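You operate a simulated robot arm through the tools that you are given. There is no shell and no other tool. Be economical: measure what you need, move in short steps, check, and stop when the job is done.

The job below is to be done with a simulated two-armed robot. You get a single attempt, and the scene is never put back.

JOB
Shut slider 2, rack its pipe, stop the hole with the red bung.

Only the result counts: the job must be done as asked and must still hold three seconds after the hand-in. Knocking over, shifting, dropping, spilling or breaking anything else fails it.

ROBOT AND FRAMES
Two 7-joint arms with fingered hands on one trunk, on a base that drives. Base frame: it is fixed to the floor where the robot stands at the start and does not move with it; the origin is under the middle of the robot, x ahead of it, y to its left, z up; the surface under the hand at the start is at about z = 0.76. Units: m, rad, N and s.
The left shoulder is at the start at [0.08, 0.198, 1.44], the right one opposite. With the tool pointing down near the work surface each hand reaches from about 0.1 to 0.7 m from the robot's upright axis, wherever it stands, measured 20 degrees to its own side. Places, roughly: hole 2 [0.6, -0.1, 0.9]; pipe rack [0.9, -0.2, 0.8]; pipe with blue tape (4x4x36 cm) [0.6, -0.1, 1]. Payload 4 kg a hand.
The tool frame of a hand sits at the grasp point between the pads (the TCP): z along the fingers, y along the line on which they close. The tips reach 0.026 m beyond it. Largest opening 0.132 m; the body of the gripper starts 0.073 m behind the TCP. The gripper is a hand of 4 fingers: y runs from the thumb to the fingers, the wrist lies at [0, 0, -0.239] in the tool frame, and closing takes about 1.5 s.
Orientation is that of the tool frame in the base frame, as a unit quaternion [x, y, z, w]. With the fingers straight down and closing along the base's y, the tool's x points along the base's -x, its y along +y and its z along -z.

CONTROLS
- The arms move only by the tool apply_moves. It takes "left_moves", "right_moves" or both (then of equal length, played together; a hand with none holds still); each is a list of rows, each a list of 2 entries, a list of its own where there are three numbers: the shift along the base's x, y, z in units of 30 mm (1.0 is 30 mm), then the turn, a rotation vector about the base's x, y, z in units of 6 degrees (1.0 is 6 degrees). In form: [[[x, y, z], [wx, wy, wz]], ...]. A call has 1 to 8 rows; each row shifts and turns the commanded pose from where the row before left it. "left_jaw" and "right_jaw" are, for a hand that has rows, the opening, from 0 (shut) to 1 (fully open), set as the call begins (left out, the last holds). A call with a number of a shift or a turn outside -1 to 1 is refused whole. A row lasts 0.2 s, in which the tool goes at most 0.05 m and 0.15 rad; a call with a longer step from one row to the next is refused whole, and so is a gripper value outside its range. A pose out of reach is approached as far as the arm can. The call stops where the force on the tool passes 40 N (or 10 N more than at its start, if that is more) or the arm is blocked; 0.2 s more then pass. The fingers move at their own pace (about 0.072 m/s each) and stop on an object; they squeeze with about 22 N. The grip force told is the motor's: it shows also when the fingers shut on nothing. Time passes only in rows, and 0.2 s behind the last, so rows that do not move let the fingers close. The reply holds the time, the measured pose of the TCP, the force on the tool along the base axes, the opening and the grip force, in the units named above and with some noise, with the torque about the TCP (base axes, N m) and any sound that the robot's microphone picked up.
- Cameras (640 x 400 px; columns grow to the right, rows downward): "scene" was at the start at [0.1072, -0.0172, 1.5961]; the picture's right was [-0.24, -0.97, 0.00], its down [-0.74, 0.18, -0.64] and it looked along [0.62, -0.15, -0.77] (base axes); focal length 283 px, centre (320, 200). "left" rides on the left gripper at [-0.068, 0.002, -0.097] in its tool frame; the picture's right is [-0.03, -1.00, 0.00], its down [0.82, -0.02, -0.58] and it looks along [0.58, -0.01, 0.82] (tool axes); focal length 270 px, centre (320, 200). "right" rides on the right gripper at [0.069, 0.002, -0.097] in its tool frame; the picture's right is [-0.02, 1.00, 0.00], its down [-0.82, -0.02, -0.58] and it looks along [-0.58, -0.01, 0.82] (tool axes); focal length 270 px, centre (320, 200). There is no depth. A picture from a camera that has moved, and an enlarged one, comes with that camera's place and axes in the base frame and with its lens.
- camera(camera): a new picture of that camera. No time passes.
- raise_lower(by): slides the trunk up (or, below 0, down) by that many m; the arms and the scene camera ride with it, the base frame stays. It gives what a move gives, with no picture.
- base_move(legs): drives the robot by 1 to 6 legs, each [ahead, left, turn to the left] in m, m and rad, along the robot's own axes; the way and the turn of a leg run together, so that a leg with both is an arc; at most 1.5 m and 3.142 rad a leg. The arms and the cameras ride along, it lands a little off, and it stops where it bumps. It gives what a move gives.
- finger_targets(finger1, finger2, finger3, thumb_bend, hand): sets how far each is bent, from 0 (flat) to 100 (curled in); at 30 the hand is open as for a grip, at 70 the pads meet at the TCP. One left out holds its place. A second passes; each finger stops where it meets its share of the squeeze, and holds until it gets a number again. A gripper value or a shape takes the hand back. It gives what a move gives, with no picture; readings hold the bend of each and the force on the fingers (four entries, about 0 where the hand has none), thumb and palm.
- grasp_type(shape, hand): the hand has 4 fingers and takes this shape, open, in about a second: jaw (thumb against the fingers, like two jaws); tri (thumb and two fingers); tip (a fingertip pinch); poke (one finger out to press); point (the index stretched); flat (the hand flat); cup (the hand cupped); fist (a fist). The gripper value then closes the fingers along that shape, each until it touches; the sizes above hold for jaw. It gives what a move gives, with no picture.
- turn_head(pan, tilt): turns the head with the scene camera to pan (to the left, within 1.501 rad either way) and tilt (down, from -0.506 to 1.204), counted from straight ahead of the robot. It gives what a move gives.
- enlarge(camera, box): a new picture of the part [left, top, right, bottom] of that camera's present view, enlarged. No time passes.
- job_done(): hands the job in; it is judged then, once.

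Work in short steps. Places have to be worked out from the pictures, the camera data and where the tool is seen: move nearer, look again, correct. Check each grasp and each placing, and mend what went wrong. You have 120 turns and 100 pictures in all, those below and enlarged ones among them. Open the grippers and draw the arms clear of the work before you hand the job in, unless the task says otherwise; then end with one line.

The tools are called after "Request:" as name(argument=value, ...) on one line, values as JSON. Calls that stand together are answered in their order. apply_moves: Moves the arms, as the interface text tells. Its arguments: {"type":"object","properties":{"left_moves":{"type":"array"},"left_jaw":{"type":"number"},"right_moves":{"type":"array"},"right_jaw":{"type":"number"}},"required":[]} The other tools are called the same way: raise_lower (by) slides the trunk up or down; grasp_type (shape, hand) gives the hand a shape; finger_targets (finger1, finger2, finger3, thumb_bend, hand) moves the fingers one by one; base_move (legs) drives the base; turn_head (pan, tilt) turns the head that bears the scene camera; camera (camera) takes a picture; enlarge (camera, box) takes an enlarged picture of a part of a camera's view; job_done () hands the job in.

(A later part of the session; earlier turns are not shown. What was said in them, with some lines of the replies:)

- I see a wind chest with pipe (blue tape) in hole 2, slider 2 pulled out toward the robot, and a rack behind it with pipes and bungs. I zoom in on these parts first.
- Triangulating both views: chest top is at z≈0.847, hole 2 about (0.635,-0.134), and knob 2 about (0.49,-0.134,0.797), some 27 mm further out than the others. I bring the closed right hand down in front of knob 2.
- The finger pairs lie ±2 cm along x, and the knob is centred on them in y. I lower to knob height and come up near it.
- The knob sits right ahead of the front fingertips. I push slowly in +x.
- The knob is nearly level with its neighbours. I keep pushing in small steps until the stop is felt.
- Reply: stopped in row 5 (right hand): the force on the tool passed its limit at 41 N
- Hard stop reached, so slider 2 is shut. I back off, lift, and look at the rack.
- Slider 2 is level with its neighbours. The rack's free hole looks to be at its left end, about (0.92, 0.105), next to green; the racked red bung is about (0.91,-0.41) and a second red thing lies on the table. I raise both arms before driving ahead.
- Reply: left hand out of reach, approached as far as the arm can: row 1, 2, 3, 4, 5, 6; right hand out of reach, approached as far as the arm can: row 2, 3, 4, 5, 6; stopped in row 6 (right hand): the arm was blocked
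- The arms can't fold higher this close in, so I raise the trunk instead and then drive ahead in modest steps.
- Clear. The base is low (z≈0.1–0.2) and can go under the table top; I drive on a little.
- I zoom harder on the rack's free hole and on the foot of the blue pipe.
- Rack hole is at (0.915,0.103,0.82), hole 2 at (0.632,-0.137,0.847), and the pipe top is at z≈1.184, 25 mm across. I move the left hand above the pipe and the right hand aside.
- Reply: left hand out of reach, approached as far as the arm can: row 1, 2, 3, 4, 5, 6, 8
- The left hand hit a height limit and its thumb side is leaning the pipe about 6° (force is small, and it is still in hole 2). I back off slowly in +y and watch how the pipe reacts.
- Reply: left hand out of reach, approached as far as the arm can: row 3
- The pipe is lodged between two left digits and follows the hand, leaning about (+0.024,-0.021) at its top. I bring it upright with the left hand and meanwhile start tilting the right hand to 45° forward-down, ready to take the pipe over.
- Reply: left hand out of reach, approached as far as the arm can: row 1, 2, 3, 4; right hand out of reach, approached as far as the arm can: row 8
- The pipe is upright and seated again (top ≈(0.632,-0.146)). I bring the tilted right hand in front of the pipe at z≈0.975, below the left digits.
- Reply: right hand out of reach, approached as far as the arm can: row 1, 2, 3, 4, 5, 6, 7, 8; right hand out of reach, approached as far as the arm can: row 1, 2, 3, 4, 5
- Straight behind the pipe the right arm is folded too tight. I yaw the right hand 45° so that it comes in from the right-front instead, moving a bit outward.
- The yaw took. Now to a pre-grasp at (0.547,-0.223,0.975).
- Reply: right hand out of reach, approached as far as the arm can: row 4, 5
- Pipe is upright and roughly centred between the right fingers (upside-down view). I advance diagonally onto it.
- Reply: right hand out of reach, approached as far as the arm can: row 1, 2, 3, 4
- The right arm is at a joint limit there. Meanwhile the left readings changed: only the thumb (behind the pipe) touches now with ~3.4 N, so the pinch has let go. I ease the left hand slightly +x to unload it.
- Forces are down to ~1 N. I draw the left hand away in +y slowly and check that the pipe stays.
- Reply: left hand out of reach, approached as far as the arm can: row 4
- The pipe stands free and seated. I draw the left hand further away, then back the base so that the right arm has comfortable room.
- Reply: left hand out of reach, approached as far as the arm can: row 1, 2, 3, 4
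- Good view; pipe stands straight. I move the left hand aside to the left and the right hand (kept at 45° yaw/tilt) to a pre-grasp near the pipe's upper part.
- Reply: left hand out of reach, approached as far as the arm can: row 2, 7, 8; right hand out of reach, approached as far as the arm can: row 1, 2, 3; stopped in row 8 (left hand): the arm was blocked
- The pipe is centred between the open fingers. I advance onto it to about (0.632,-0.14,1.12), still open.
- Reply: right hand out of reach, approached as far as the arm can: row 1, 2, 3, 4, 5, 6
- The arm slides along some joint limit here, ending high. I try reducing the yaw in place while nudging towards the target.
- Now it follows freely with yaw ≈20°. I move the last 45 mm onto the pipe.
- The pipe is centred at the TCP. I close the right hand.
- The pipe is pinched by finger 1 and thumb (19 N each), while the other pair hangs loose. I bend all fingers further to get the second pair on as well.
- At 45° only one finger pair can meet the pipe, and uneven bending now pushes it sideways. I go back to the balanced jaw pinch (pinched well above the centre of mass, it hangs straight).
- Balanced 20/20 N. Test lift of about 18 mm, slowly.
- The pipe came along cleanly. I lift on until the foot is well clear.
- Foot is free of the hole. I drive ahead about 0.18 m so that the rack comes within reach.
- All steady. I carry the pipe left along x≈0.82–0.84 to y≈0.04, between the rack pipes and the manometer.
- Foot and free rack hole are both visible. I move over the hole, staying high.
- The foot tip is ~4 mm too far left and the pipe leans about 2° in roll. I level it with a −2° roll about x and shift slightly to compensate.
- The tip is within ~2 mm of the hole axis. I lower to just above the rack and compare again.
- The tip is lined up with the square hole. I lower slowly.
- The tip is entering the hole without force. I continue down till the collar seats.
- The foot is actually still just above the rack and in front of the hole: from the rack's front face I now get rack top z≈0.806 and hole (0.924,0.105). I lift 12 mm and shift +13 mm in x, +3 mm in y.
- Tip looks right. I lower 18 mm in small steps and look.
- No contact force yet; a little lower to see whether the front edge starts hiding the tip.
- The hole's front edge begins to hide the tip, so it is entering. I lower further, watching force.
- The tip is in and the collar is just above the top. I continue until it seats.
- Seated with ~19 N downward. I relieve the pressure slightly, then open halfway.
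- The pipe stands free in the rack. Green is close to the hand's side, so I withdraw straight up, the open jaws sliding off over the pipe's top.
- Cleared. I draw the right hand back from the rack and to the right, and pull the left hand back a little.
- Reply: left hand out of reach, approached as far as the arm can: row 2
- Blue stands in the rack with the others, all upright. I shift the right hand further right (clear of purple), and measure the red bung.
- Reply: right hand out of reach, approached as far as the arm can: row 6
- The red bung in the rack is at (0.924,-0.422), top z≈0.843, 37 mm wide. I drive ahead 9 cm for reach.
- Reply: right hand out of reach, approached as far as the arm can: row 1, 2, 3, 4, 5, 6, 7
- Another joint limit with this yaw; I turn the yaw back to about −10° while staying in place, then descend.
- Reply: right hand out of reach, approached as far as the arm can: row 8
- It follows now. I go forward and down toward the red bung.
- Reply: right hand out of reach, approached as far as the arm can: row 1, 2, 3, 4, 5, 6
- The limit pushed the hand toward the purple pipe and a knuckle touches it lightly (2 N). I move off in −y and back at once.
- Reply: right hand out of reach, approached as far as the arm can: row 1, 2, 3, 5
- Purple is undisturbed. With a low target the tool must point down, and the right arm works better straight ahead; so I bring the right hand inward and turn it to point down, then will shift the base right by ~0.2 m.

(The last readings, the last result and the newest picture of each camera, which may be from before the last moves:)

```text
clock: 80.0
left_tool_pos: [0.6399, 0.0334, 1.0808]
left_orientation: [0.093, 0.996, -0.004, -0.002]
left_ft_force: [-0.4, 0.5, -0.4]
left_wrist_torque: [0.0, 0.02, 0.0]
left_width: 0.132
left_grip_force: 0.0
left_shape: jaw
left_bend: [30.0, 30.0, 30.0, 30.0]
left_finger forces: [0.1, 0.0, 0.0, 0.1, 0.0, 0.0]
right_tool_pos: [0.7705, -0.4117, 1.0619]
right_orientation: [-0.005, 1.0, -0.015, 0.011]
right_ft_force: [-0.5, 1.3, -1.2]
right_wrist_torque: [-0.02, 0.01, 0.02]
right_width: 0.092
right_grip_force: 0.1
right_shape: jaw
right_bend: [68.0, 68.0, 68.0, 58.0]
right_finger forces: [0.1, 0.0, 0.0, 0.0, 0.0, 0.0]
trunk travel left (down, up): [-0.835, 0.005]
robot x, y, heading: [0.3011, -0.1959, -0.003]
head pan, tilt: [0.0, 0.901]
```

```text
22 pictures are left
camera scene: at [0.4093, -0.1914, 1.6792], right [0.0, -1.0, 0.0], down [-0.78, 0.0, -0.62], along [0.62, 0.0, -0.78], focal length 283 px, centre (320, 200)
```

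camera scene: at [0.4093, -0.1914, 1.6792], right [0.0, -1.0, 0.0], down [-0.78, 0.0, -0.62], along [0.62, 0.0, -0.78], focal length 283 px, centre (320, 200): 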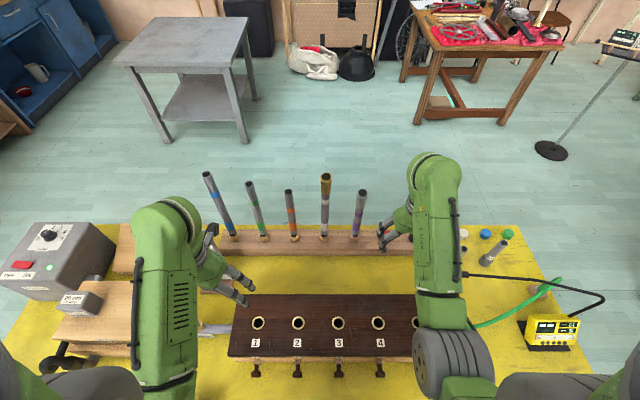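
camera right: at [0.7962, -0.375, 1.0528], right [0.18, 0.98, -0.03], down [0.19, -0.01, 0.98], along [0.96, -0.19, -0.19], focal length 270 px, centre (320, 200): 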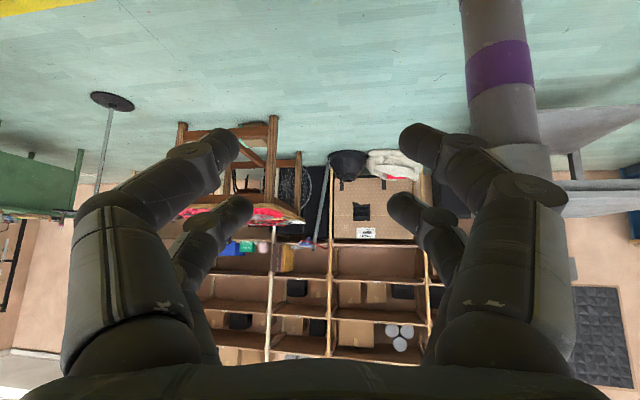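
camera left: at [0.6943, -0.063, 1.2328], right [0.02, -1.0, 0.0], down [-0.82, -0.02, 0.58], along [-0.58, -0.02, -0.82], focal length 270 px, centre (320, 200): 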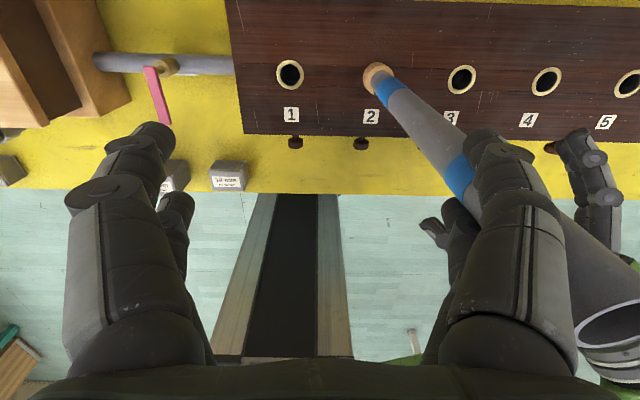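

Good: both hands hang over free space. I lower the trunk 6 cm for reach and advance over the bung.

Request:
raise_lower(by=-0.06)

Request:
apply_moves(right_moves=[[[0.7, -0.3, 0], [0, 0, 0]], [[0.9, 0, 0], [0, 0, 0]], [[0.9, 0, 0], [0, 0, 0]], [[0.9, 0, 0], [0, 0, 0]], [[0.9, 0, -0.5], [0, 0, 0]], [[0.7, 0, -0.7], [0, 0, 0]], [[0, 0, -0.7], [0, 0, 0]], [[0, 0, 0], [0, 0, 0]]])

Request:
camera(camera="right")

Request:
enlarge(camera="scene", box=[340, 170, 440, 260])

```text
clock: 81.0
left_tool_pos: [0.6411, 0.0282, 1.0222]
left_orientation: [0.095, 0.996, -0.002, -0.001]
left_ft_force: [-0.4, -0.1, 1.0]
left_wrist_torque: [-0.01, -0.03, 0.01]
left_width: 0.1322
left_grip_force: 0.0
left_shape: jaw
left_bend: [30.0, 30.0, 30.0, 30.0]
left_finger forces: [0.1, 0.1, 0.1, 0.1, 0.0, 0.0]
right_tool_pos: [0.7712, -0.4151, 0.9997]
right_orientation: [-0.005, 1.0, -0.012, 0.012]
right_ft_force: [0.2, -0.2, -0.1]
right_wrist_torque: [0.02, -0.01, 0.0]
right_width: 0.0921
right_grip_force: 0.0
right_shape: jaw
right_bend: [68.0, 68.0, 68.0, 58.0]
right_finger forces: [0.0, 0.0, 0.0, 0.0, 0.1, 0.0]
trunk travel left (down, up): [-0.775, 0.065]
robot x, y, heading: [0.3048, -0.2017, -0.003]
head pan, tilt: [0.0, 0.901]
```

```text
clock: 82.8
left_tool_pos: [0.6403, 0.0287, 1.0227]
left_orientation: [0.093, 0.996, -0.003, 0.0]
left_ft_force: [-0.4, 0.7, 0.0]
left_wrist_torque: [-0.01, 0.03, 0.0]
left_width: 0.1319
left_grip_force: 0.1
left_shape: jaw
left_bend: [30.0, 30.0, 30.0, 30.0]
left_finger forces: [0.0, 0.0, 0.0, 0.1, 0.0, 0.0]
right_tool_pos: [0.9213, -0.4246, 0.9442]
right_orientation: [-0.005, 1.0, -0.013, 0.011]
right_ft_force: [-0.3, -0.5, -0.3]
right_wrist_torque: [0.01, 0.01, 0.02]
right_width: 0.0919
right_grip_force: 0.1
right_shape: jaw
right_bend: [68.0, 68.0, 68.0, 58.0]
right_finger forces: [0.0, 0.1, 0.1, 0.1, 0.0, 0.0]
trunk travel left (down, up): [-0.775, 0.065]
robot x, y, heading: [0.2998, -0.2008, 0.001]
head pan, tilt: [0.0, 0.901]
```

```text
21 pictures are left
camera right: at [0.8522, -0.4199, 1.0389], right [0.02, 1.0, -0.03], down [0.8, 0.0, 0.6], along [0.6, -0.03, -0.8], focal length 270 px, centre (320, 200)
```

right: 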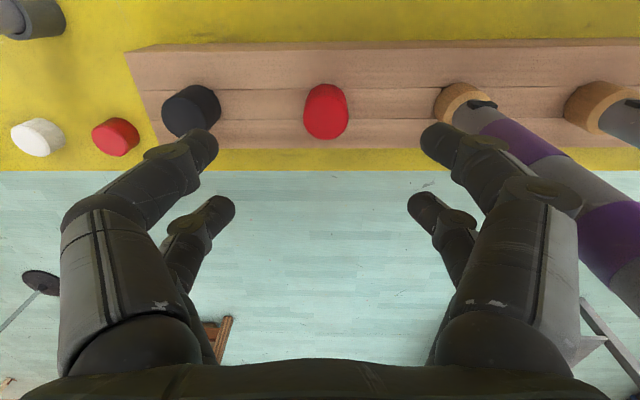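

```text
4.44 times, centred on (390, 215) of scene
camera zoom: at [0.4089, -0.1982, 1.6192], right [0.0, -1.0, 0.0], down [-0.78, 0.0, -0.62], along [0.62, 0.0, -0.78], focal length 1258 px, centre (9, 133)
```

zoom: 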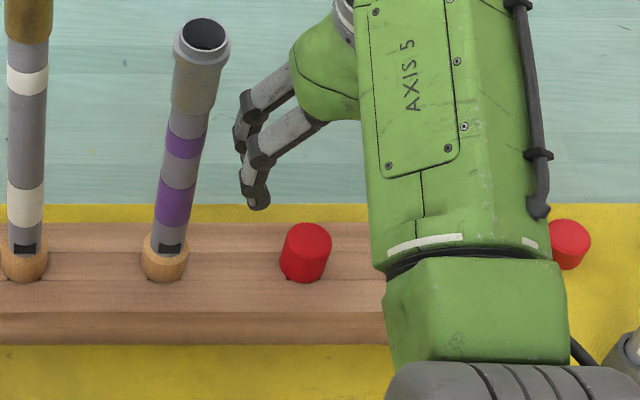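

The bung is centred between the fingers, at about (0.922,-0.421). I descend to TCP z≈0.84.

Request:
apply_moves(right_moves=[[[0.03, 0.1, -0.5], [0, 0, 0]], [[0, 0, -0.6], [0, 0, 0]], [[0, 0, -0.6], [0, 0, 0]], [[0, 0, -0.6], [0, 0, 0]], [[0, 0, -0.6], [0, 0, 0]], [[0, 0, -0.5], [0, 0, 0]], [[0, 0, 0], [0, 0, 0]]])

Request:
camera(camera="right")

```text
clock: 84.4
left_tool_pos: [0.6415, 0.0296, 1.0219]
left_orientation: [0.094, 0.996, -0.002, -0.001]
left_ft_force: [0.2, -0.2, 0.0]
left_wrist_torque: [-0.03, 0.01, 0.02]
left_width: 0.132
left_grip_force: 0.1
left_shape: jaw
left_bend: [30.0, 30.0, 30.0, 30.0]
left_finger forces: [0.0, 0.1, 0.0, 0.1, 0.0, 0.0]
right_tool_pos: [0.9228, -0.4212, 0.8419]
right_orientation: [-0.005, 1.0, -0.013, 0.01]
right_ft_force: [-0.2, -0.1, 1.0]
right_wrist_torque: [-0.02, 0.02, -0.02]
right_width: 0.0918
right_grip_force: 0.1
right_shape: jaw
right_bend: [68.0, 68.0, 68.0, 58.0]
right_finger forces: [0.0, 0.1, 0.0, 0.1, 0.1, 0.1]
trunk travel left (down, up): [-0.775, 0.065]
robot x, y, heading: [0.3034, -0.1995, -0.003]
head pan, tilt: [0.0, 0.901]
```

```text
19 pictures are left
camera right: at [0.8534, -0.4174, 0.9372], right [0.02, 1.0, -0.03], down [0.8, 0.0, 0.6], along [0.6, -0.03, -0.8], focal length 270 px, centre (320, 200)
```

right: 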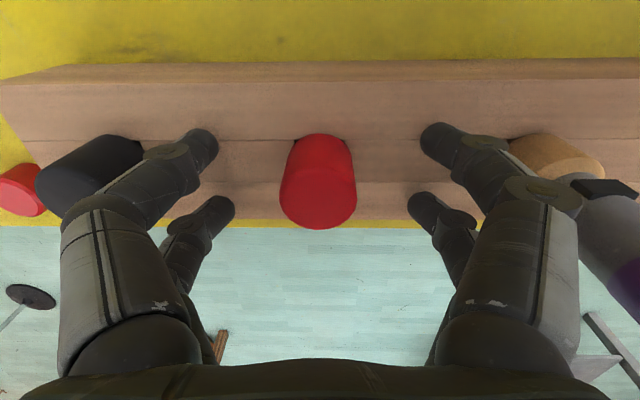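

Well centred between both finger pairs. I close.

Request:
apply_moves(right_moves=[[[0, 0, 0], [0, 0, 0]], [[0, 0, 0], [0, 0, 0]], [[0, 0, 0], [0, 0, 0]], [[0, 0, 0], [0, 0, 0]], [[0, 0, 0], [0, 0, 0]], [[0, 0, 0], [0, 0, 0]]], right_jaw=0)

Request:
camera(camera="right")

```text
clock: 85.8
left_tool_pos: [0.6418, 0.0292, 1.022]
left_orientation: [0.094, 0.996, -0.002, -0.002]
left_ft_force: [0.0, 0.2, 0.3]
left_wrist_torque: [-0.06, 0.01, -0.02]
left_width: 0.1321
left_grip_force: 0.1
left_shape: jaw
left_bend: [30.0, 30.0, 30.0, 30.0]
left_finger forces: [0.0, 0.1, 0.1, 0.0, 0.0, 0.0]
right_tool_pos: [0.9228, -0.4209, 0.8417]
right_orientation: [-0.005, 1.0, -0.013, 0.011]
right_ft_force: [1.8, 0.5, -3.5]
right_wrist_torque: [0.07, 0.03, 0.19]
right_width: 0.0098
right_grip_force: 21.6
right_shape: jaw
right_bend: [72.0, 71.0, 71.0, 70.0]
right_finger forces: [24.6, 17.7, 18.6, 0.0, 17.9, 0.0]
trunk travel left (down, up): [-0.775, 0.065]
robot x, y, heading: [0.3002, -0.1979, -0.005]
head pan, tilt: [0.0, 0.901]
```

```text
18 pictures are left
camera right: at [0.8539, -0.4175, 0.9367], right [0.01, 1.0, -0.03], down [0.8, 0.0, 0.59], along [0.59, -0.03, -0.8], focal length 270 px, centre (320, 200)
```

right: 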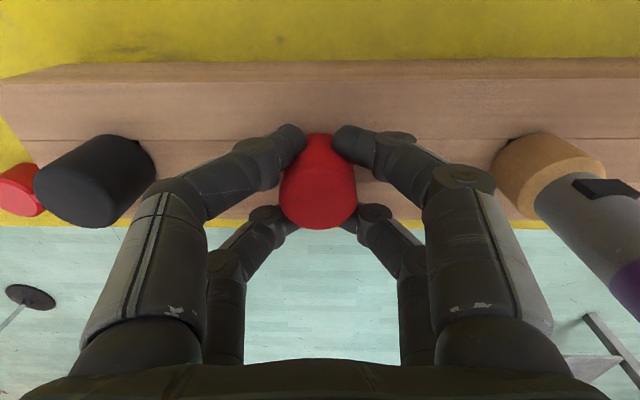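

All four digits hold the bung (18–25 N). I lift it straight up slowly.

Request:
apply_moves(right_moves=[[[0, 0, 0.15], [0, 0, 0]], [[0, 0, 0.2], [0, 0, 0]], [[0, 0, 0.3], [0, 0, 0]], [[0, 0, 0.4], [0, 0, 0]], [[0, 0, 0.5], [0, 0, 0]], [[0, 0, 0.6], [0, 0, 0]], [[0, 0, 0.6], [0, 0, 0]], [[0, 0, 0], [0, 0, 0]]])

Request:
camera(camera="right")

Request:
enlarge(camera="scene", box=[330, 160, 430, 250])

```text
clock: 87.6
left_tool_pos: [0.6398, 0.0292, 1.0226]
left_orientation: [0.093, 0.996, -0.003, -0.001]
left_ft_force: [0.4, 0.2, -0.4]
left_wrist_torque: [0.01, 0.01, 0.01]
left_width: 0.1321
left_grip_force: 0.1
left_shape: jaw
left_bend: [30.0, 30.0, 30.0, 30.0]
left_finger forces: [0.1, 0.0, 0.0, 0.0, 0.0, 0.1]
right_tool_pos: [0.9215, -0.4204, 0.9237]
right_orientation: [-0.005, 1.0, -0.013, 0.01]
right_ft_force: [0.6, -0.3, -0.4]
right_wrist_torque: [-0.02, 0.0, -0.04]
right_width: 0.0089
right_grip_force: 22.0
right_shape: jaw
right_bend: [72.0, 71.0, 72.0, 70.0]
right_finger forces: [19.6, 21.4, 22.5, 0.1, 23.5, 0.0]
trunk travel left (down, up): [-0.775, 0.065]
robot x, y, heading: [0.305, -0.1982, -0.002]
head pan, tilt: [0.0, 0.901]
```

```text
17 pictures are left
camera right: at [0.8531, -0.4167, 1.0199], right [0.01, 1.0, -0.03], down [0.8, 0.0, 0.6], along [0.6, -0.03, -0.8], focal length 270 px, centre (320, 200)
```

right: 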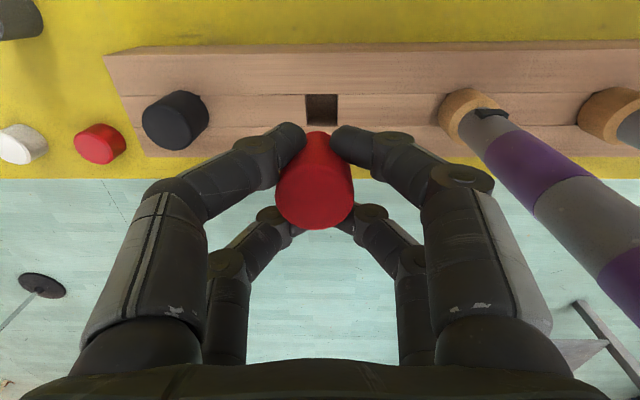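

```text
4.44 times, centred on (380, 205) of scene
camera zoom: at [0.4094, -0.1981, 1.6192], right [0.0, -1.0, 0.0], down [-0.78, 0.0, -0.62], along [0.62, 0.0, -0.78], focal length 1258 px, centre (53, 178)
```

zoom: 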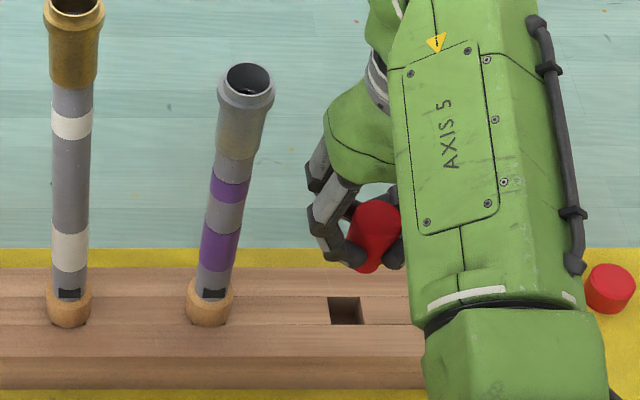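

The bung came out cleanly. I raise it more, then drive back and left so that hole 2 lies comfortably in front.

Request:
apply_moves(right_moves=[[[-0.2, 0, 0.7], [0, 0, 0]], [[-0.5, 0, 0.7], [0, 0, 0]], [[-0.5, 0, 0.6], [0, 0, 0]], [[0, 0, 0], [0, 0, 0]]])

Request:
base_move(legs=[[-0.2, 0, 0], [0, 0.2, 0]])

Request:
camera(camera="scene")

```text
clock: 88.6
left_tool_pos: [0.6422, 0.0279, 1.0222]
left_orientation: [0.093, 0.996, -0.001, -0.001]
left_ft_force: [0.9, 0.1, -0.9]
left_wrist_torque: [-0.01, 0.01, 0.02]
left_width: 0.132
left_grip_force: 0.1
left_shape: jaw
left_bend: [30.0, 30.0, 30.0, 30.0]
left_finger forces: [0.0, 0.0, 0.0, 0.1, 0.1, 0.1]
right_tool_pos: [0.8859, -0.4209, 0.9845]
right_orientation: [-0.006, 1.0, -0.014, 0.011]
right_ft_force: [-0.2, 0.1, -0.5]
right_wrist_torque: [-0.02, 0.02, -0.01]
right_width: 0.0088
right_grip_force: 22.0
right_shape: jaw
right_bend: [72.0, 71.0, 72.0, 70.0]
right_finger forces: [20.2, 0.0, 26.5, 0.0, 23.9, 0.0]
trunk travel left (down, up): [-0.775, 0.065]
robot x, y, heading: [0.303, -0.1982, -0.0]
head pan, tilt: [0.0, 0.901]
```

```text
clock: 91.4
left_tool_pos: [0.4421, 0.2264, 1.0246]
left_orientation: [0.094, 0.996, -0.001, -0.002]
left_ft_force: [0.5, -0.3, 0.5]
left_wrist_torque: [0.05, -0.02, 0.0]
left_width: 0.1323
left_grip_force: 0.1
left_shape: jaw
left_bend: [30.0, 30.0, 30.0, 30.0]
left_finger forces: [0.1, 0.0, 0.0, 0.0, 0.0, 0.0]
right_tool_pos: [0.6857, -0.2245, 0.9819]
right_orientation: [-0.005, 1.0, -0.012, 0.011]
right_ft_force: [0.5, -0.2, -0.7]
right_wrist_torque: [0.0, -0.01, 0.01]
right_width: 0.0093
right_grip_force: 21.9
right_shape: jaw
right_bend: [72.0, 71.0, 72.0, 70.0]
right_finger forces: [20.1, 0.0, 26.4, 0.0, 24.0, 0.1]
trunk travel left (down, up): [-0.775, 0.065]
robot x, y, heading: [0.1049, 0.0041, -0.002]
head pan, tilt: [0.0, 0.901]
```

```text
15 pictures are left
camera scene: at [0.2099, -0.003, 1.6192], right [0.0, -1.0, 0.0], down [-0.78, 0.0, -0.62], along [0.62, 0.0, -0.78], focal length 283 px, centre (320, 200)
```

scene: 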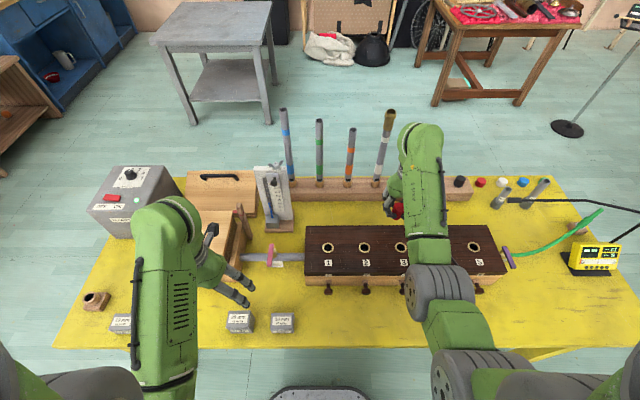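

Bung still held. I move it over hole 2 and look with the hand camera.

Request:
apply_moves(right_moves=[[[-0.45, 0.71, 0], [0, 0, 0]], [[-0.45, 0.71, 0], [0, 0, 0]], [[-0.45, 0.71, 0], [0, 0, 0]], [[-0.45, 0.71, -0.6], [0, 0, 0]], [[0, 0, 0], [0, 0, 0]]])

Request:
camera(camera="right")

Request:
enlarge(camera="scene", box=[310, 200, 410, 270])

```text
clock: 92.6
left_tool_pos: [0.441, 0.23, 1.0215]
left_orientation: [0.095, 0.996, -0.002, -0.001]
left_ft_force: [0.3, 0.6, 0.5]
left_wrist_torque: [0.01, -0.02, 0.01]
left_width: 0.1321
left_grip_force: 0.0
left_shape: jaw
left_bend: [30.0, 30.0, 30.0, 30.0]
left_finger forces: [0.0, 0.0, 0.1, 0.1, 0.0, 0.1]
right_tool_pos: [0.6299, -0.1356, 0.9659]
right_orientation: [-0.004, 1.0, -0.013, 0.01]
right_ft_force: [-1.1, -0.5, -0.8]
right_wrist_torque: [0.04, 0.02, 0.0]
right_width: 0.0088
right_grip_force: 22.4
right_shape: jaw
right_bend: [72.0, 71.0, 72.0, 70.0]
right_finger forces: [20.2, 0.1, 28.0, 0.0, 24.2, 0.0]
trunk travel left (down, up): [-0.775, 0.065]
robot x, y, heading: [0.098, 0.0014, 0.004]
head pan, tilt: [0.0, 0.901]
```

```text
14 pictures are left
camera right: at [0.5622, -0.1323, 1.0608], right [0.02, 1.0, -0.02], down [0.8, 0.0, 0.6], along [0.6, -0.03, -0.8], focal length 270 px, centre (320, 200)
```

right: 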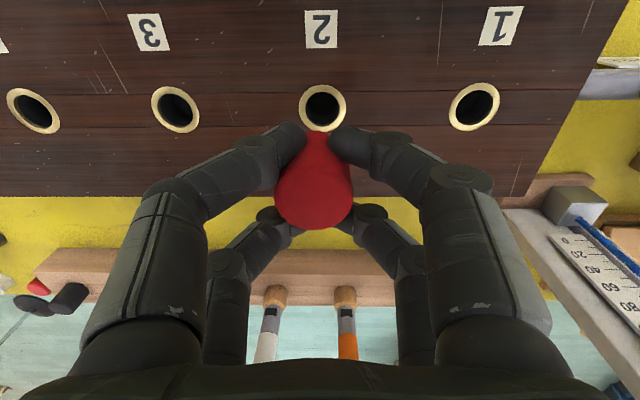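

```text
5.71 times, centred on (360, 235) of scene
camera zoom: at [0.209, 0.002, 1.6192], right [0.0, -1.0, 0.0], down [-0.78, 0.0, -0.62], along [0.62, 0.0, -0.78], focal length 1618 px, centre (91, 0)
```

zoom: 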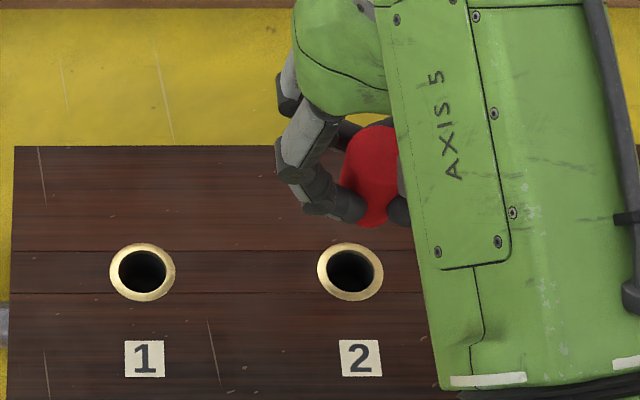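

Hole 2 is at (0.631,-0.1365); the bung's lower end leans ~5° toward +y. I level it by a −5° roll, nudge, and descend to just above the hole.

Request:
apply_moves(right_moves=[[[0.02, 0.05, -0.3], [-0.42, 0, 0]], [[0.02, 0, -0.3], [-0.42, 0, 0]], [[0, 0, -0.3], [0, 0, 0]], [[0, 0, -0.3], [0, 0, 0]], [[0, 0, 0], [0, 0, 0]]])

Request:
enlarge(camera="right", box=[240, 80, 400, 240])

Request:
enlarge(camera="scene", box=[330, 220, 400, 270])

```text
clock: 93.8
left_tool_pos: [0.441, 0.2307, 1.021]
left_orientation: [0.094, 0.996, -0.003, -0.002]
left_ft_force: [-0.5, 0.4, 0.0]
left_wrist_torque: [-0.04, 0.02, 0.01]
left_width: 0.1319
left_grip_force: 0.1
left_shape: jaw
left_bend: [30.0, 30.0, 30.0, 30.0]
left_finger forces: [0.1, 0.0, 0.0, 0.0, 0.0, 0.0]
right_tool_pos: [0.632, -0.132, 0.9289]
right_orientation: [-0.005, 0.998, -0.057, 0.011]
right_ft_force: [-0.2, 0.2, -0.5]
right_wrist_torque: [0.0, -0.04, 0.01]
right_width: 0.0092
right_grip_force: 21.5
right_shape: jaw
right_bend: [72.0, 71.0, 72.0, 70.0]
right_finger forces: [20.7, 0.1, 29.4, 0.0, 24.5, 0.1]
trunk travel left (down, up): [-0.775, 0.065]
robot x, y, heading: [0.1004, -0.0005, 0.001]
head pan, tilt: [0.0, 0.901]
```

```text
2.50 times, centred on (320, 160) of right
camera zoom: at [0.5634, -0.1215, 1.0244], right [0.02, 0.99, -0.11], down [0.8, 0.05, 0.59], along [0.6, -0.1, -0.8], focal length 676 px, centre (320, 300)
```

zoom: 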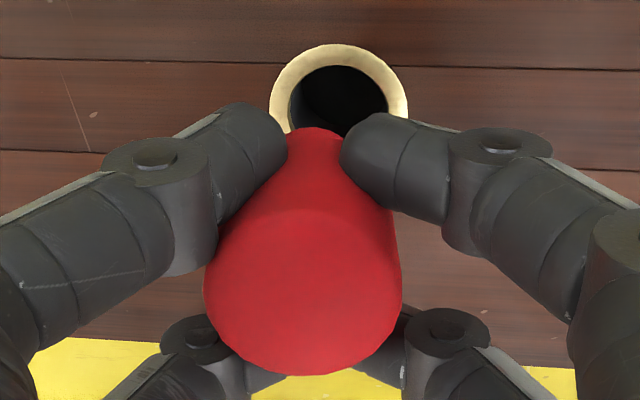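

```text
8.00 times, centred on (365, 245) of scene
camera zoom: at [0.209, 0.0034, 1.6192], right [0.0, -1.0, 0.0], down [-0.78, 0.0, -0.62], along [0.62, 0.0, -0.78], focal length 2265 px, centre (-40, -160)
```

zoom: 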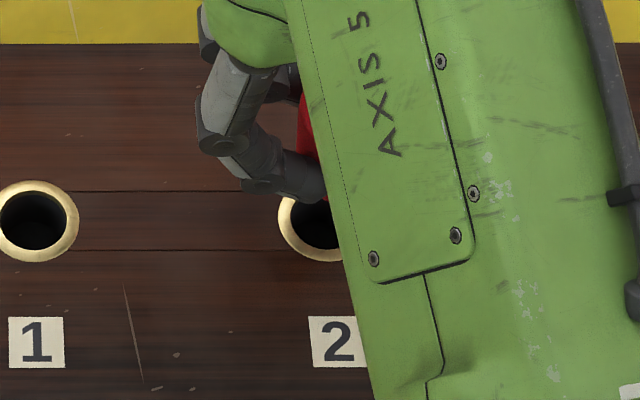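

From the relative pixels the bung's end must go about 3 mm in −x and 3 mm in +y. I correct and lower gently.

Request:
apply_moves(right_moves=[[[-0.1, 0.1, 0], [0, 0, 0]], [[0, 0, -0.15], [0, 0, 0]], [[0, 0, -0.15], [0, 0, 0]], [[0, 0, -0.15], [0, 0, 0]], [[0, 0, 0], [0, 0, 0]]])

Request:
enlarge(camera="right", box=[240, 80, 400, 240])

```text
clock: 95.0
left_tool_pos: [0.4406, 0.2291, 1.0224]
left_orientation: [0.094, 0.996, -0.003, -0.001]
left_ft_force: [-0.8, -0.6, -0.7]
left_wrist_torque: [0.01, 0.02, -0.01]
left_width: 0.1319
left_grip_force: 0.1
left_shape: jaw
left_bend: [30.0, 30.0, 30.0, 30.0]
left_finger forces: [0.0, 0.1, 0.0, 0.1, 0.1, 0.0]
right_tool_pos: [0.6299, -0.1301, 0.9159]
right_orientation: [-0.004, 0.998, -0.057, 0.011]
right_ft_force: [-0.2, 0.9, 0.1]
right_wrist_torque: [-0.03, -0.02, 0.04]
right_width: 0.0086
right_grip_force: 22.2
right_shape: jaw
right_bend: [72.0, 71.0, 72.0, 70.0]
right_finger forces: [20.8, 0.1, 29.8, 0.0, 24.6, 0.0]
trunk travel left (down, up): [-0.775, 0.065]
robot x, y, heading: [0.1034, 0.0055, -0.002]
head pan, tilt: [0.0, 0.901]
```

```text
2.50 times, centred on (320, 160) of right
camera zoom: at [0.5604, -0.1186, 1.0117], right [0.02, 0.99, -0.11], down [0.8, 0.05, 0.59], along [0.6, -0.1, -0.8], focal length 676 px, centre (320, 300)
```

zoom: 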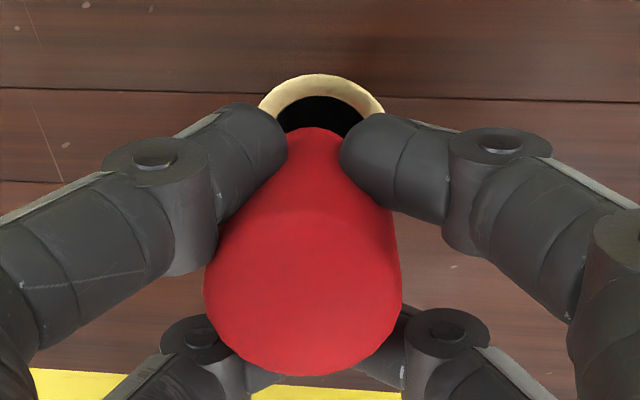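

Now centred in both directions. I lower into the hole in small steps.

Request:
apply_moves(right_moves=[[[0, 0, -0.1], [0, 0, 0]], [[0, 0, -0.1], [0, 0, 0]], [[0, 0, -0.1], [0, 0, 0]], [[0, 0, -0.1], [0, 0, 0]], [[0, 0, -0.1], [0, 0, 0]], [[0, 0, -0.1], [0, 0, 0]], [[0, 0, 0], [0, 0, 0]]])

Request:
enlarge(camera="right", box=[240, 80, 400, 240])

```text
clock: 96.6
left_tool_pos: [0.4401, 0.23, 1.022]
left_orientation: [0.094, 0.996, -0.003, -0.001]
left_ft_force: [0.0, 1.2, 0.1]
left_wrist_torque: [-0.02, -0.02, -0.03]
left_width: 0.132
left_grip_force: 0.0
left_shape: jaw
left_bend: [30.0, 30.0, 30.0, 30.0]
left_finger forces: [0.0, 0.0, 0.0, 0.0, 0.0, 0.1]
right_tool_pos: [0.629, -0.1308, 0.8984]
right_orientation: [-0.005, 0.998, -0.057, 0.011]
right_ft_force: [-2.5, 0.0, -0.1]
right_wrist_torque: [-0.02, 0.05, -0.02]
right_width: 0.0092
right_grip_force: 22.0
right_shape: jaw
right_bend: [72.0, 71.0, 72.0, 71.0]
right_finger forces: [22.0, 0.1, 31.1, 0.0, 25.4, 0.2]
trunk travel left (down, up): [-0.775, 0.065]
robot x, y, heading: [0.1013, 0.0045, -0.003]
head pan, tilt: [0.0, 0.901]
```

```text
2.50 times, centred on (320, 160) of right
camera zoom: at [0.5597, -0.1184, 0.9936], right [0.02, 0.99, -0.11], down [0.8, 0.05, 0.59], along [0.6, -0.1, -0.8], focal length 676 px, centre (320, 300)
```

zoom: 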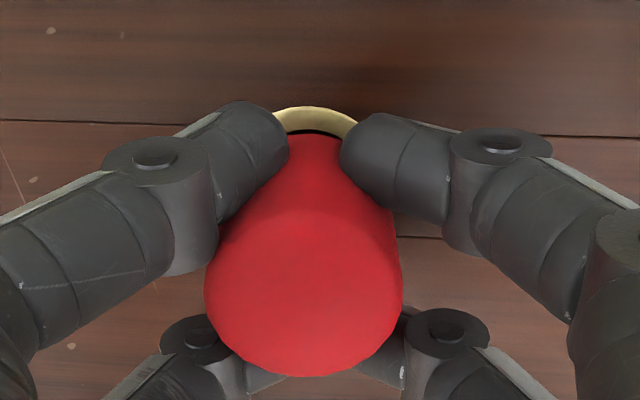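

The tip is in the hole. I keep lowering until it seats.

Request:
apply_moves(right_moves=[[[0.03, 0, -0.1], [0, 0, 0]], [[0, 0, -0.1], [0, 0, 0]], [[0, 0, -0.1], [0, 0, 0]], [[0, 0, -0.1], [0, 0, 0]], [[0, 0, 0], [0, 0, 0]]])

Request:
enlarge(camera="right", box=[240, 80, 400, 240])

```text
clock: 97.8
left_tool_pos: [0.4387, 0.2304, 1.0234]
left_orientation: [0.094, 0.996, -0.003, 0.001]
left_ft_force: [0.1, -0.6, 0.4]
left_wrist_torque: [-0.03, -0.01, -0.01]
left_width: 0.1319
left_grip_force: 0.1
left_shape: jaw
left_bend: [30.0, 30.0, 30.0, 30.0]
left_finger forces: [0.0, 0.0, 0.1, 0.0, 0.0, 0.0]
right_tool_pos: [0.6281, -0.1309, 0.8889]
right_orientation: [-0.004, 0.998, -0.057, 0.013]
right_ft_force: [-3.3, -2.4, 17.9]
right_wrist_torque: [0.07, 0.22, -0.09]
right_width: 0.0094
right_grip_force: 21.5
right_shape: jaw
right_bend: [72.0, 72.0, 72.0, 71.0]
right_finger forces: [26.3, 0.0, 35.3, 0.0, 29.2, 0.0]
trunk travel left (down, up): [-0.775, 0.065]
robot x, y, heading: [0.1036, 0.0004, -0.006]
head pan, tilt: [0.0, 0.901]
```

```text
2.50 times, centred on (320, 160) of right
camera zoom: at [0.5595, -0.1183, 0.9839], right [0.02, 0.99, -0.11], down [0.8, 0.05, 0.6], along [0.6, -0.1, -0.79], focal length 676 px, centre (320, 300)
```

zoom: 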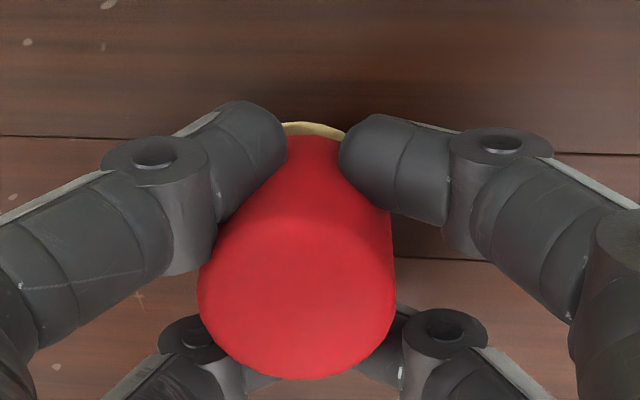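

Seated at just the predicted height (z 0.889, 18 N push). I ease the pressure and open the hand.

Request:
apply_moves(right_moves=[[[0, 0, 0.08], [0, 0, 0]], [[0, 0, 0], [0, 0, 0]]])

Request:
apply_moves(right_moves=[[[0, 0, 0], [0, 0, 0]], [[0, 0, 0], [0, 0, 0]], [[0, 0, 0], [0, 0, 0]], [[0, 0, 0], [0, 0, 0]], [[0, 0, 0], [0, 0, 0]], [[0, 0, 0], [0, 0, 0]]], right_jaw=0.7)

Request:
camera(camera="right")

```text
clock: 98.4
left_tool_pos: [0.4397, 0.2286, 1.0236]
left_orientation: [0.094, 0.996, -0.003, 0.001]
left_ft_force: [0.2, 0.8, 0.5]
left_wrist_torque: [-0.02, -0.01, 0.01]
left_width: 0.1319
left_grip_force: 0.1
left_shape: jaw
left_bend: [30.0, 30.0, 30.0, 30.0]
left_finger forces: [0.1, 0.0, 0.0, 0.0, 0.0, 0.0]
right_tool_pos: [0.6293, -0.1303, 0.8891]
right_orientation: [-0.004, 0.998, -0.057, 0.011]
right_ft_force: [-2.0, -1.9, 9.7]
right_wrist_torque: [0.04, 0.12, -0.01]
right_width: 0.0097
right_grip_force: 21.9
right_shape: jaw
right_bend: [72.0, 72.0, 72.0, 71.0]
right_finger forces: [25.4, 0.0, 35.5, 0.0, 28.6, 0.1]
trunk travel left (down, up): [-0.775, 0.065]
robot x, y, heading: [0.1008, 0.001, 0.0]
head pan, tilt: [0.0, 0.901]
```

```text
clock: 99.8
left_tool_pos: [0.4386, 0.2302, 1.0238]
left_orientation: [0.095, 0.996, -0.001, -0.001]
left_ft_force: [0.9, -0.1, 0.7]
left_wrist_torque: [0.01, 0.0, 0.02]
left_width: 0.132
left_grip_force: 0.0
left_shape: jaw
left_bend: [30.0, 30.0, 30.0, 30.0]
left_finger forces: [0.1, 0.1, 0.1, 0.0, 0.1, 0.0]
right_tool_pos: [0.6297, -0.1299, 0.891]
right_orientation: [-0.005, 0.998, -0.057, 0.013]
right_ft_force: [8.8, -6.4, 28.4]
right_wrist_torque: [0.98, -0.1, -0.31]
right_width: 0.0853
right_grip_force: 0.0
right_shape: jaw
right_bend: [74.0, 72.0, 68.0, 58.0]
right_finger forces: [15.5, 13.2, 0.0, 0.0, 0.1, 0.0]
trunk travel left (down, up): [-0.775, 0.065]
robot x, y, heading: [0.0996, 0.0061, 0.0]
head pan, tilt: [0.0, 0.901]
```

```text
7 pictures are left
camera right: at [0.5607, -0.1187, 0.986], right [0.02, 0.99, -0.11], down [0.8, 0.05, 0.6], along [0.6, -0.1, -0.79], focal length 270 px, centre (320, 200)
```

right: 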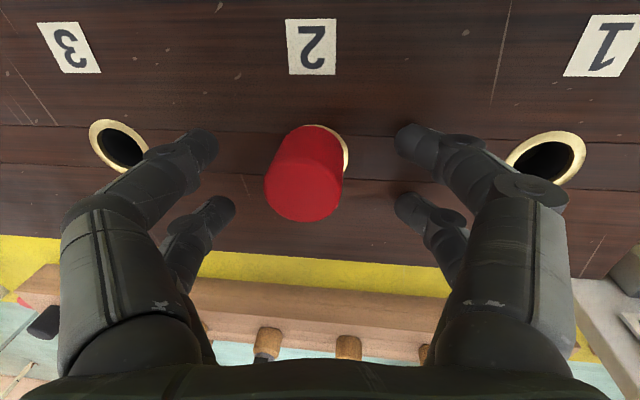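

Two splayed fingertips press on the chest top (28 N). I lift straight up at once.

Request:
apply_moves(right_moves=[[[0, 0, 0.3], [0, 0, 0]], [[0, 0, 0.5], [0, 0, 0]], [[0, 0, 0.7], [0, 0, 0]], [[0, 0, 0.8], [0, 0, 0]], [[0, 0, 0.8], [0.42, 0, 0]], [[0, 0, 0.3], [0.42, 0, 0]], [[0, 0, 0], [0, 0, 0]]])

Request:
enlarge(camera="right", box=[240, 50, 400, 150])

```text
clock: 101.4
left_tool_pos: [0.4409, 0.2289, 1.0219]
left_orientation: [0.094, 0.996, -0.002, -0.002]
left_ft_force: [0.5, -0.1, 1.1]
left_wrist_torque: [0.03, -0.01, 0.01]
left_width: 0.132
left_grip_force: 0.1
left_shape: jaw
left_bend: [30.0, 30.0, 30.0, 30.0]
left_finger forces: [0.0, 0.0, 0.0, 0.0, 0.0, 0.0]
right_tool_pos: [0.6293, -0.1301, 0.9908]
right_orientation: [-0.004, 1.0, -0.013, 0.01]
right_ft_force: [0.2, -0.3, -0.2]
right_wrist_torque: [-0.02, 0.03, -0.02]
right_width: 0.0919
right_grip_force: 0.1
right_shape: jaw
right_bend: [68.0, 68.0, 68.0, 58.0]
right_finger forces: [0.0, 0.0, 0.0, 0.1, 0.0, 0.1]
trunk travel left (down, up): [-0.775, 0.065]
robot x, y, heading: [0.1011, 0.0045, -0.001]
head pan, tilt: [0.0, 0.901]
```

```text
4.00 times, centred on (320, 100) of right
camera zoom: at [0.5614, -0.1271, 1.0866], right [0.02, 1.0, -0.03], down [0.8, 0.0, 0.6], along [0.59, -0.03, -0.8], focal length 1081 px, centre (320, 600)
```

zoom: 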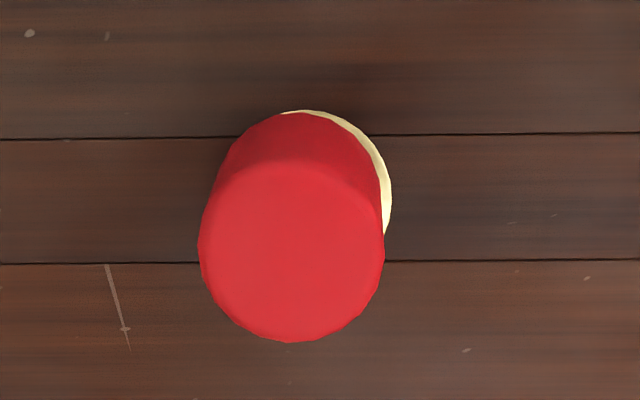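

Bung stands in hole 2, perhaps leaning ~2°. I check it in the scene view after moving the right hand aside up-right.

Request:
apply_moves(right_moves=[[[0, -0.5, 0.3], [0, 0, 0]], [[0, -1, 0.3], [0, 0, 0]], [[0, -1, 0], [0, 0, 0]], [[0, -1, 0], [0, 0, 0]], [[0, -1, 0], [0, 0, 0]]], right_jaw=0)

Request:
enlarge(camera="scene", box=[310, 200, 430, 280])

```text
clock: 102.6
left_tool_pos: [0.4412, 0.2302, 1.0229]
left_orientation: [0.094, 0.996, -0.002, -0.001]
left_ft_force: [0.4, 0.0, 0.1]
left_wrist_torque: [-0.03, 0.0, 0.02]
left_width: 0.1317
left_grip_force: 0.0
left_shape: jaw
left_bend: [30.0, 30.0, 30.0, 30.0]
left_finger forces: [0.0, 0.1, 0.1, 0.1, 0.0, 0.0]
right_tool_pos: [0.6305, -0.2667, 1.0079]
right_orientation: [-0.004, 1.0, -0.012, 0.011]
right_ft_force: [0.8, -0.5, -0.2]
right_wrist_torque: [0.01, 0.0, -0.01]
right_width: 0.0
right_grip_force: 21.6
right_shape: jaw
right_bend: [62.0, 63.0, 63.0, 70.0]
right_finger forces: [0.1, 0.0, 0.0, 0.0, 0.1, 0.0]
trunk travel left (down, up): [-0.775, 0.065]
robot x, y, heading: [0.1025, 0.0032, -0.003]
head pan, tilt: [0.0, 0.901]
```

```text
5.00 times, centred on (370, 240) of scene
camera zoom: at [0.2089, 0.0019, 1.6192], right [0.0, -1.0, 0.0], down [-0.78, 0.0, -0.62], along [0.62, 0.0, -0.78], focal length 1416 px, centre (70, 0)
```

zoom: 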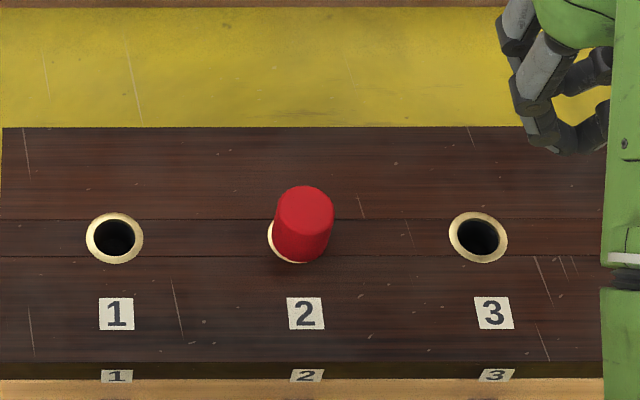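

The bung sits upright and down in hole 2, covering it; the chest has not moved. I open the hand, drive back clear and take a last look.

Request:
base_move(legs=[[-0.2, 0, 0]])

Request:
apply_moves(right_moves=[[[0, 0, 0], [0, 0, 0]], [[0, 0, 0], [0, 0, 0]], [[0, 0, 0], [0, 0, 0]], [[0, 0, 0], [0, 0, 0]], [[0, 0, 0], [0, 0, 0]], [[0, 0, 0], [0, 0, 0]]], right_jaw=1)

Request:
enlarge(camera="scene", box=[200, 80, 500, 280])

Request:
camera(camera="scene")

```text
clock: 104.2
left_tool_pos: [0.2436, 0.2309, 1.0221]
left_orientation: [0.095, 0.996, -0.002, -0.002]
left_ft_force: [0.9, -0.1, 0.6]
left_wrist_torque: [0.02, 0.02, 0.01]
left_width: 0.132
left_grip_force: 0.1
left_shape: jaw
left_bend: [30.0, 30.0, 30.0, 30.0]
left_finger forces: [0.0, 0.1, 0.0, 0.0, 0.0, 0.0]
right_tool_pos: [0.4338, -0.2653, 1.0062]
right_orientation: [-0.004, 1.0, -0.013, 0.009]
right_ft_force: [-0.1, 0.1, 0.6]
right_wrist_torque: [-0.01, 0.03, 0.04]
right_width: 0.0001
right_grip_force: 21.6
right_shape: jaw
right_bend: [62.0, 63.0, 63.0, 70.0]
right_finger forces: [0.1, 0.1, 0.0, 0.0, 0.0, 0.0]
trunk travel left (down, up): [-0.775, 0.065]
robot x, y, heading: [-0.0991, 0.0007, -0.0]
head pan, tilt: [0.0, 0.901]
```

```text
clock: 105.6
left_tool_pos: [0.2405, 0.2302, 1.0222]
left_orientation: [0.094, 0.996, -0.002, -0.001]
left_ft_force: [-0.4, 1.0, -0.1]
left_wrist_torque: [0.01, 0.0, 0.01]
left_width: 0.132
left_grip_force: 0.1
left_shape: jaw
left_bend: [30.0, 30.0, 30.0, 30.0]
left_finger forces: [0.0, 0.0, 0.0, 0.0, 0.0, 0.1]
right_tool_pos: [0.4291, -0.2645, 1.0064]
right_orientation: [-0.005, 1.0, -0.014, 0.011]
right_ft_force: [-0.7, 0.1, 0.1]
right_wrist_torque: [0.02, -0.01, -0.02]
right_width: 0.1317
right_grip_force: 0.0
right_shape: jaw
right_bend: [30.0, 30.0, 30.0, 30.0]
right_finger forces: [0.1, 0.0, 0.0, 0.0, 0.0, 0.0]
trunk travel left (down, up): [-0.775, 0.065]
robot x, y, heading: [-0.0997, 0.0055, 0.0]
head pan, tilt: [0.0, 0.901]
```

```text
2.00 times, centred on (350, 180) of scene
camera zoom: at [0.0082, 0.0034, 1.6192], right [0.0, -1.0, 0.0], down [-0.78, 0.0, -0.62], along [0.62, 0.0, -0.78], focal length 566 px, centre (260, 240)
```

zoom: 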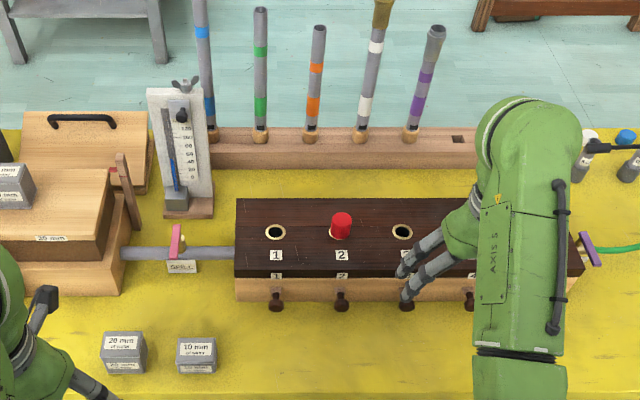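

```text
3 pictures are left
camera scene: at [0.0082, 0.0034, 1.6192], right [0.0, -1.0, 0.0], down [-0.78, 0.0, -0.62], along [0.62, 0.0, -0.78], focal length 283 px, centre (320, 200)
```

scene: 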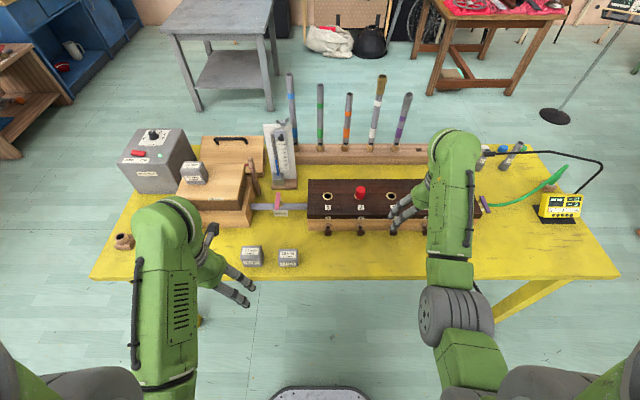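

Slider 2 is shut, the blue pipe stands in the rack, the red bung is in hole 2, and both hands are open and clear. I hand the job in.

Request:
job_done()

```text
The job is handed in.
```

I shut slider 2, put its blue-taped pipe in the rack's free end hole and stopped hole 2 with the red bung. I then opened both hands, drew them clear and handed the job in. Along the way my hands brushed the blue and purple pipes, but neither fell. The bung sits about 2–3 mm off-centre but covers the hole.
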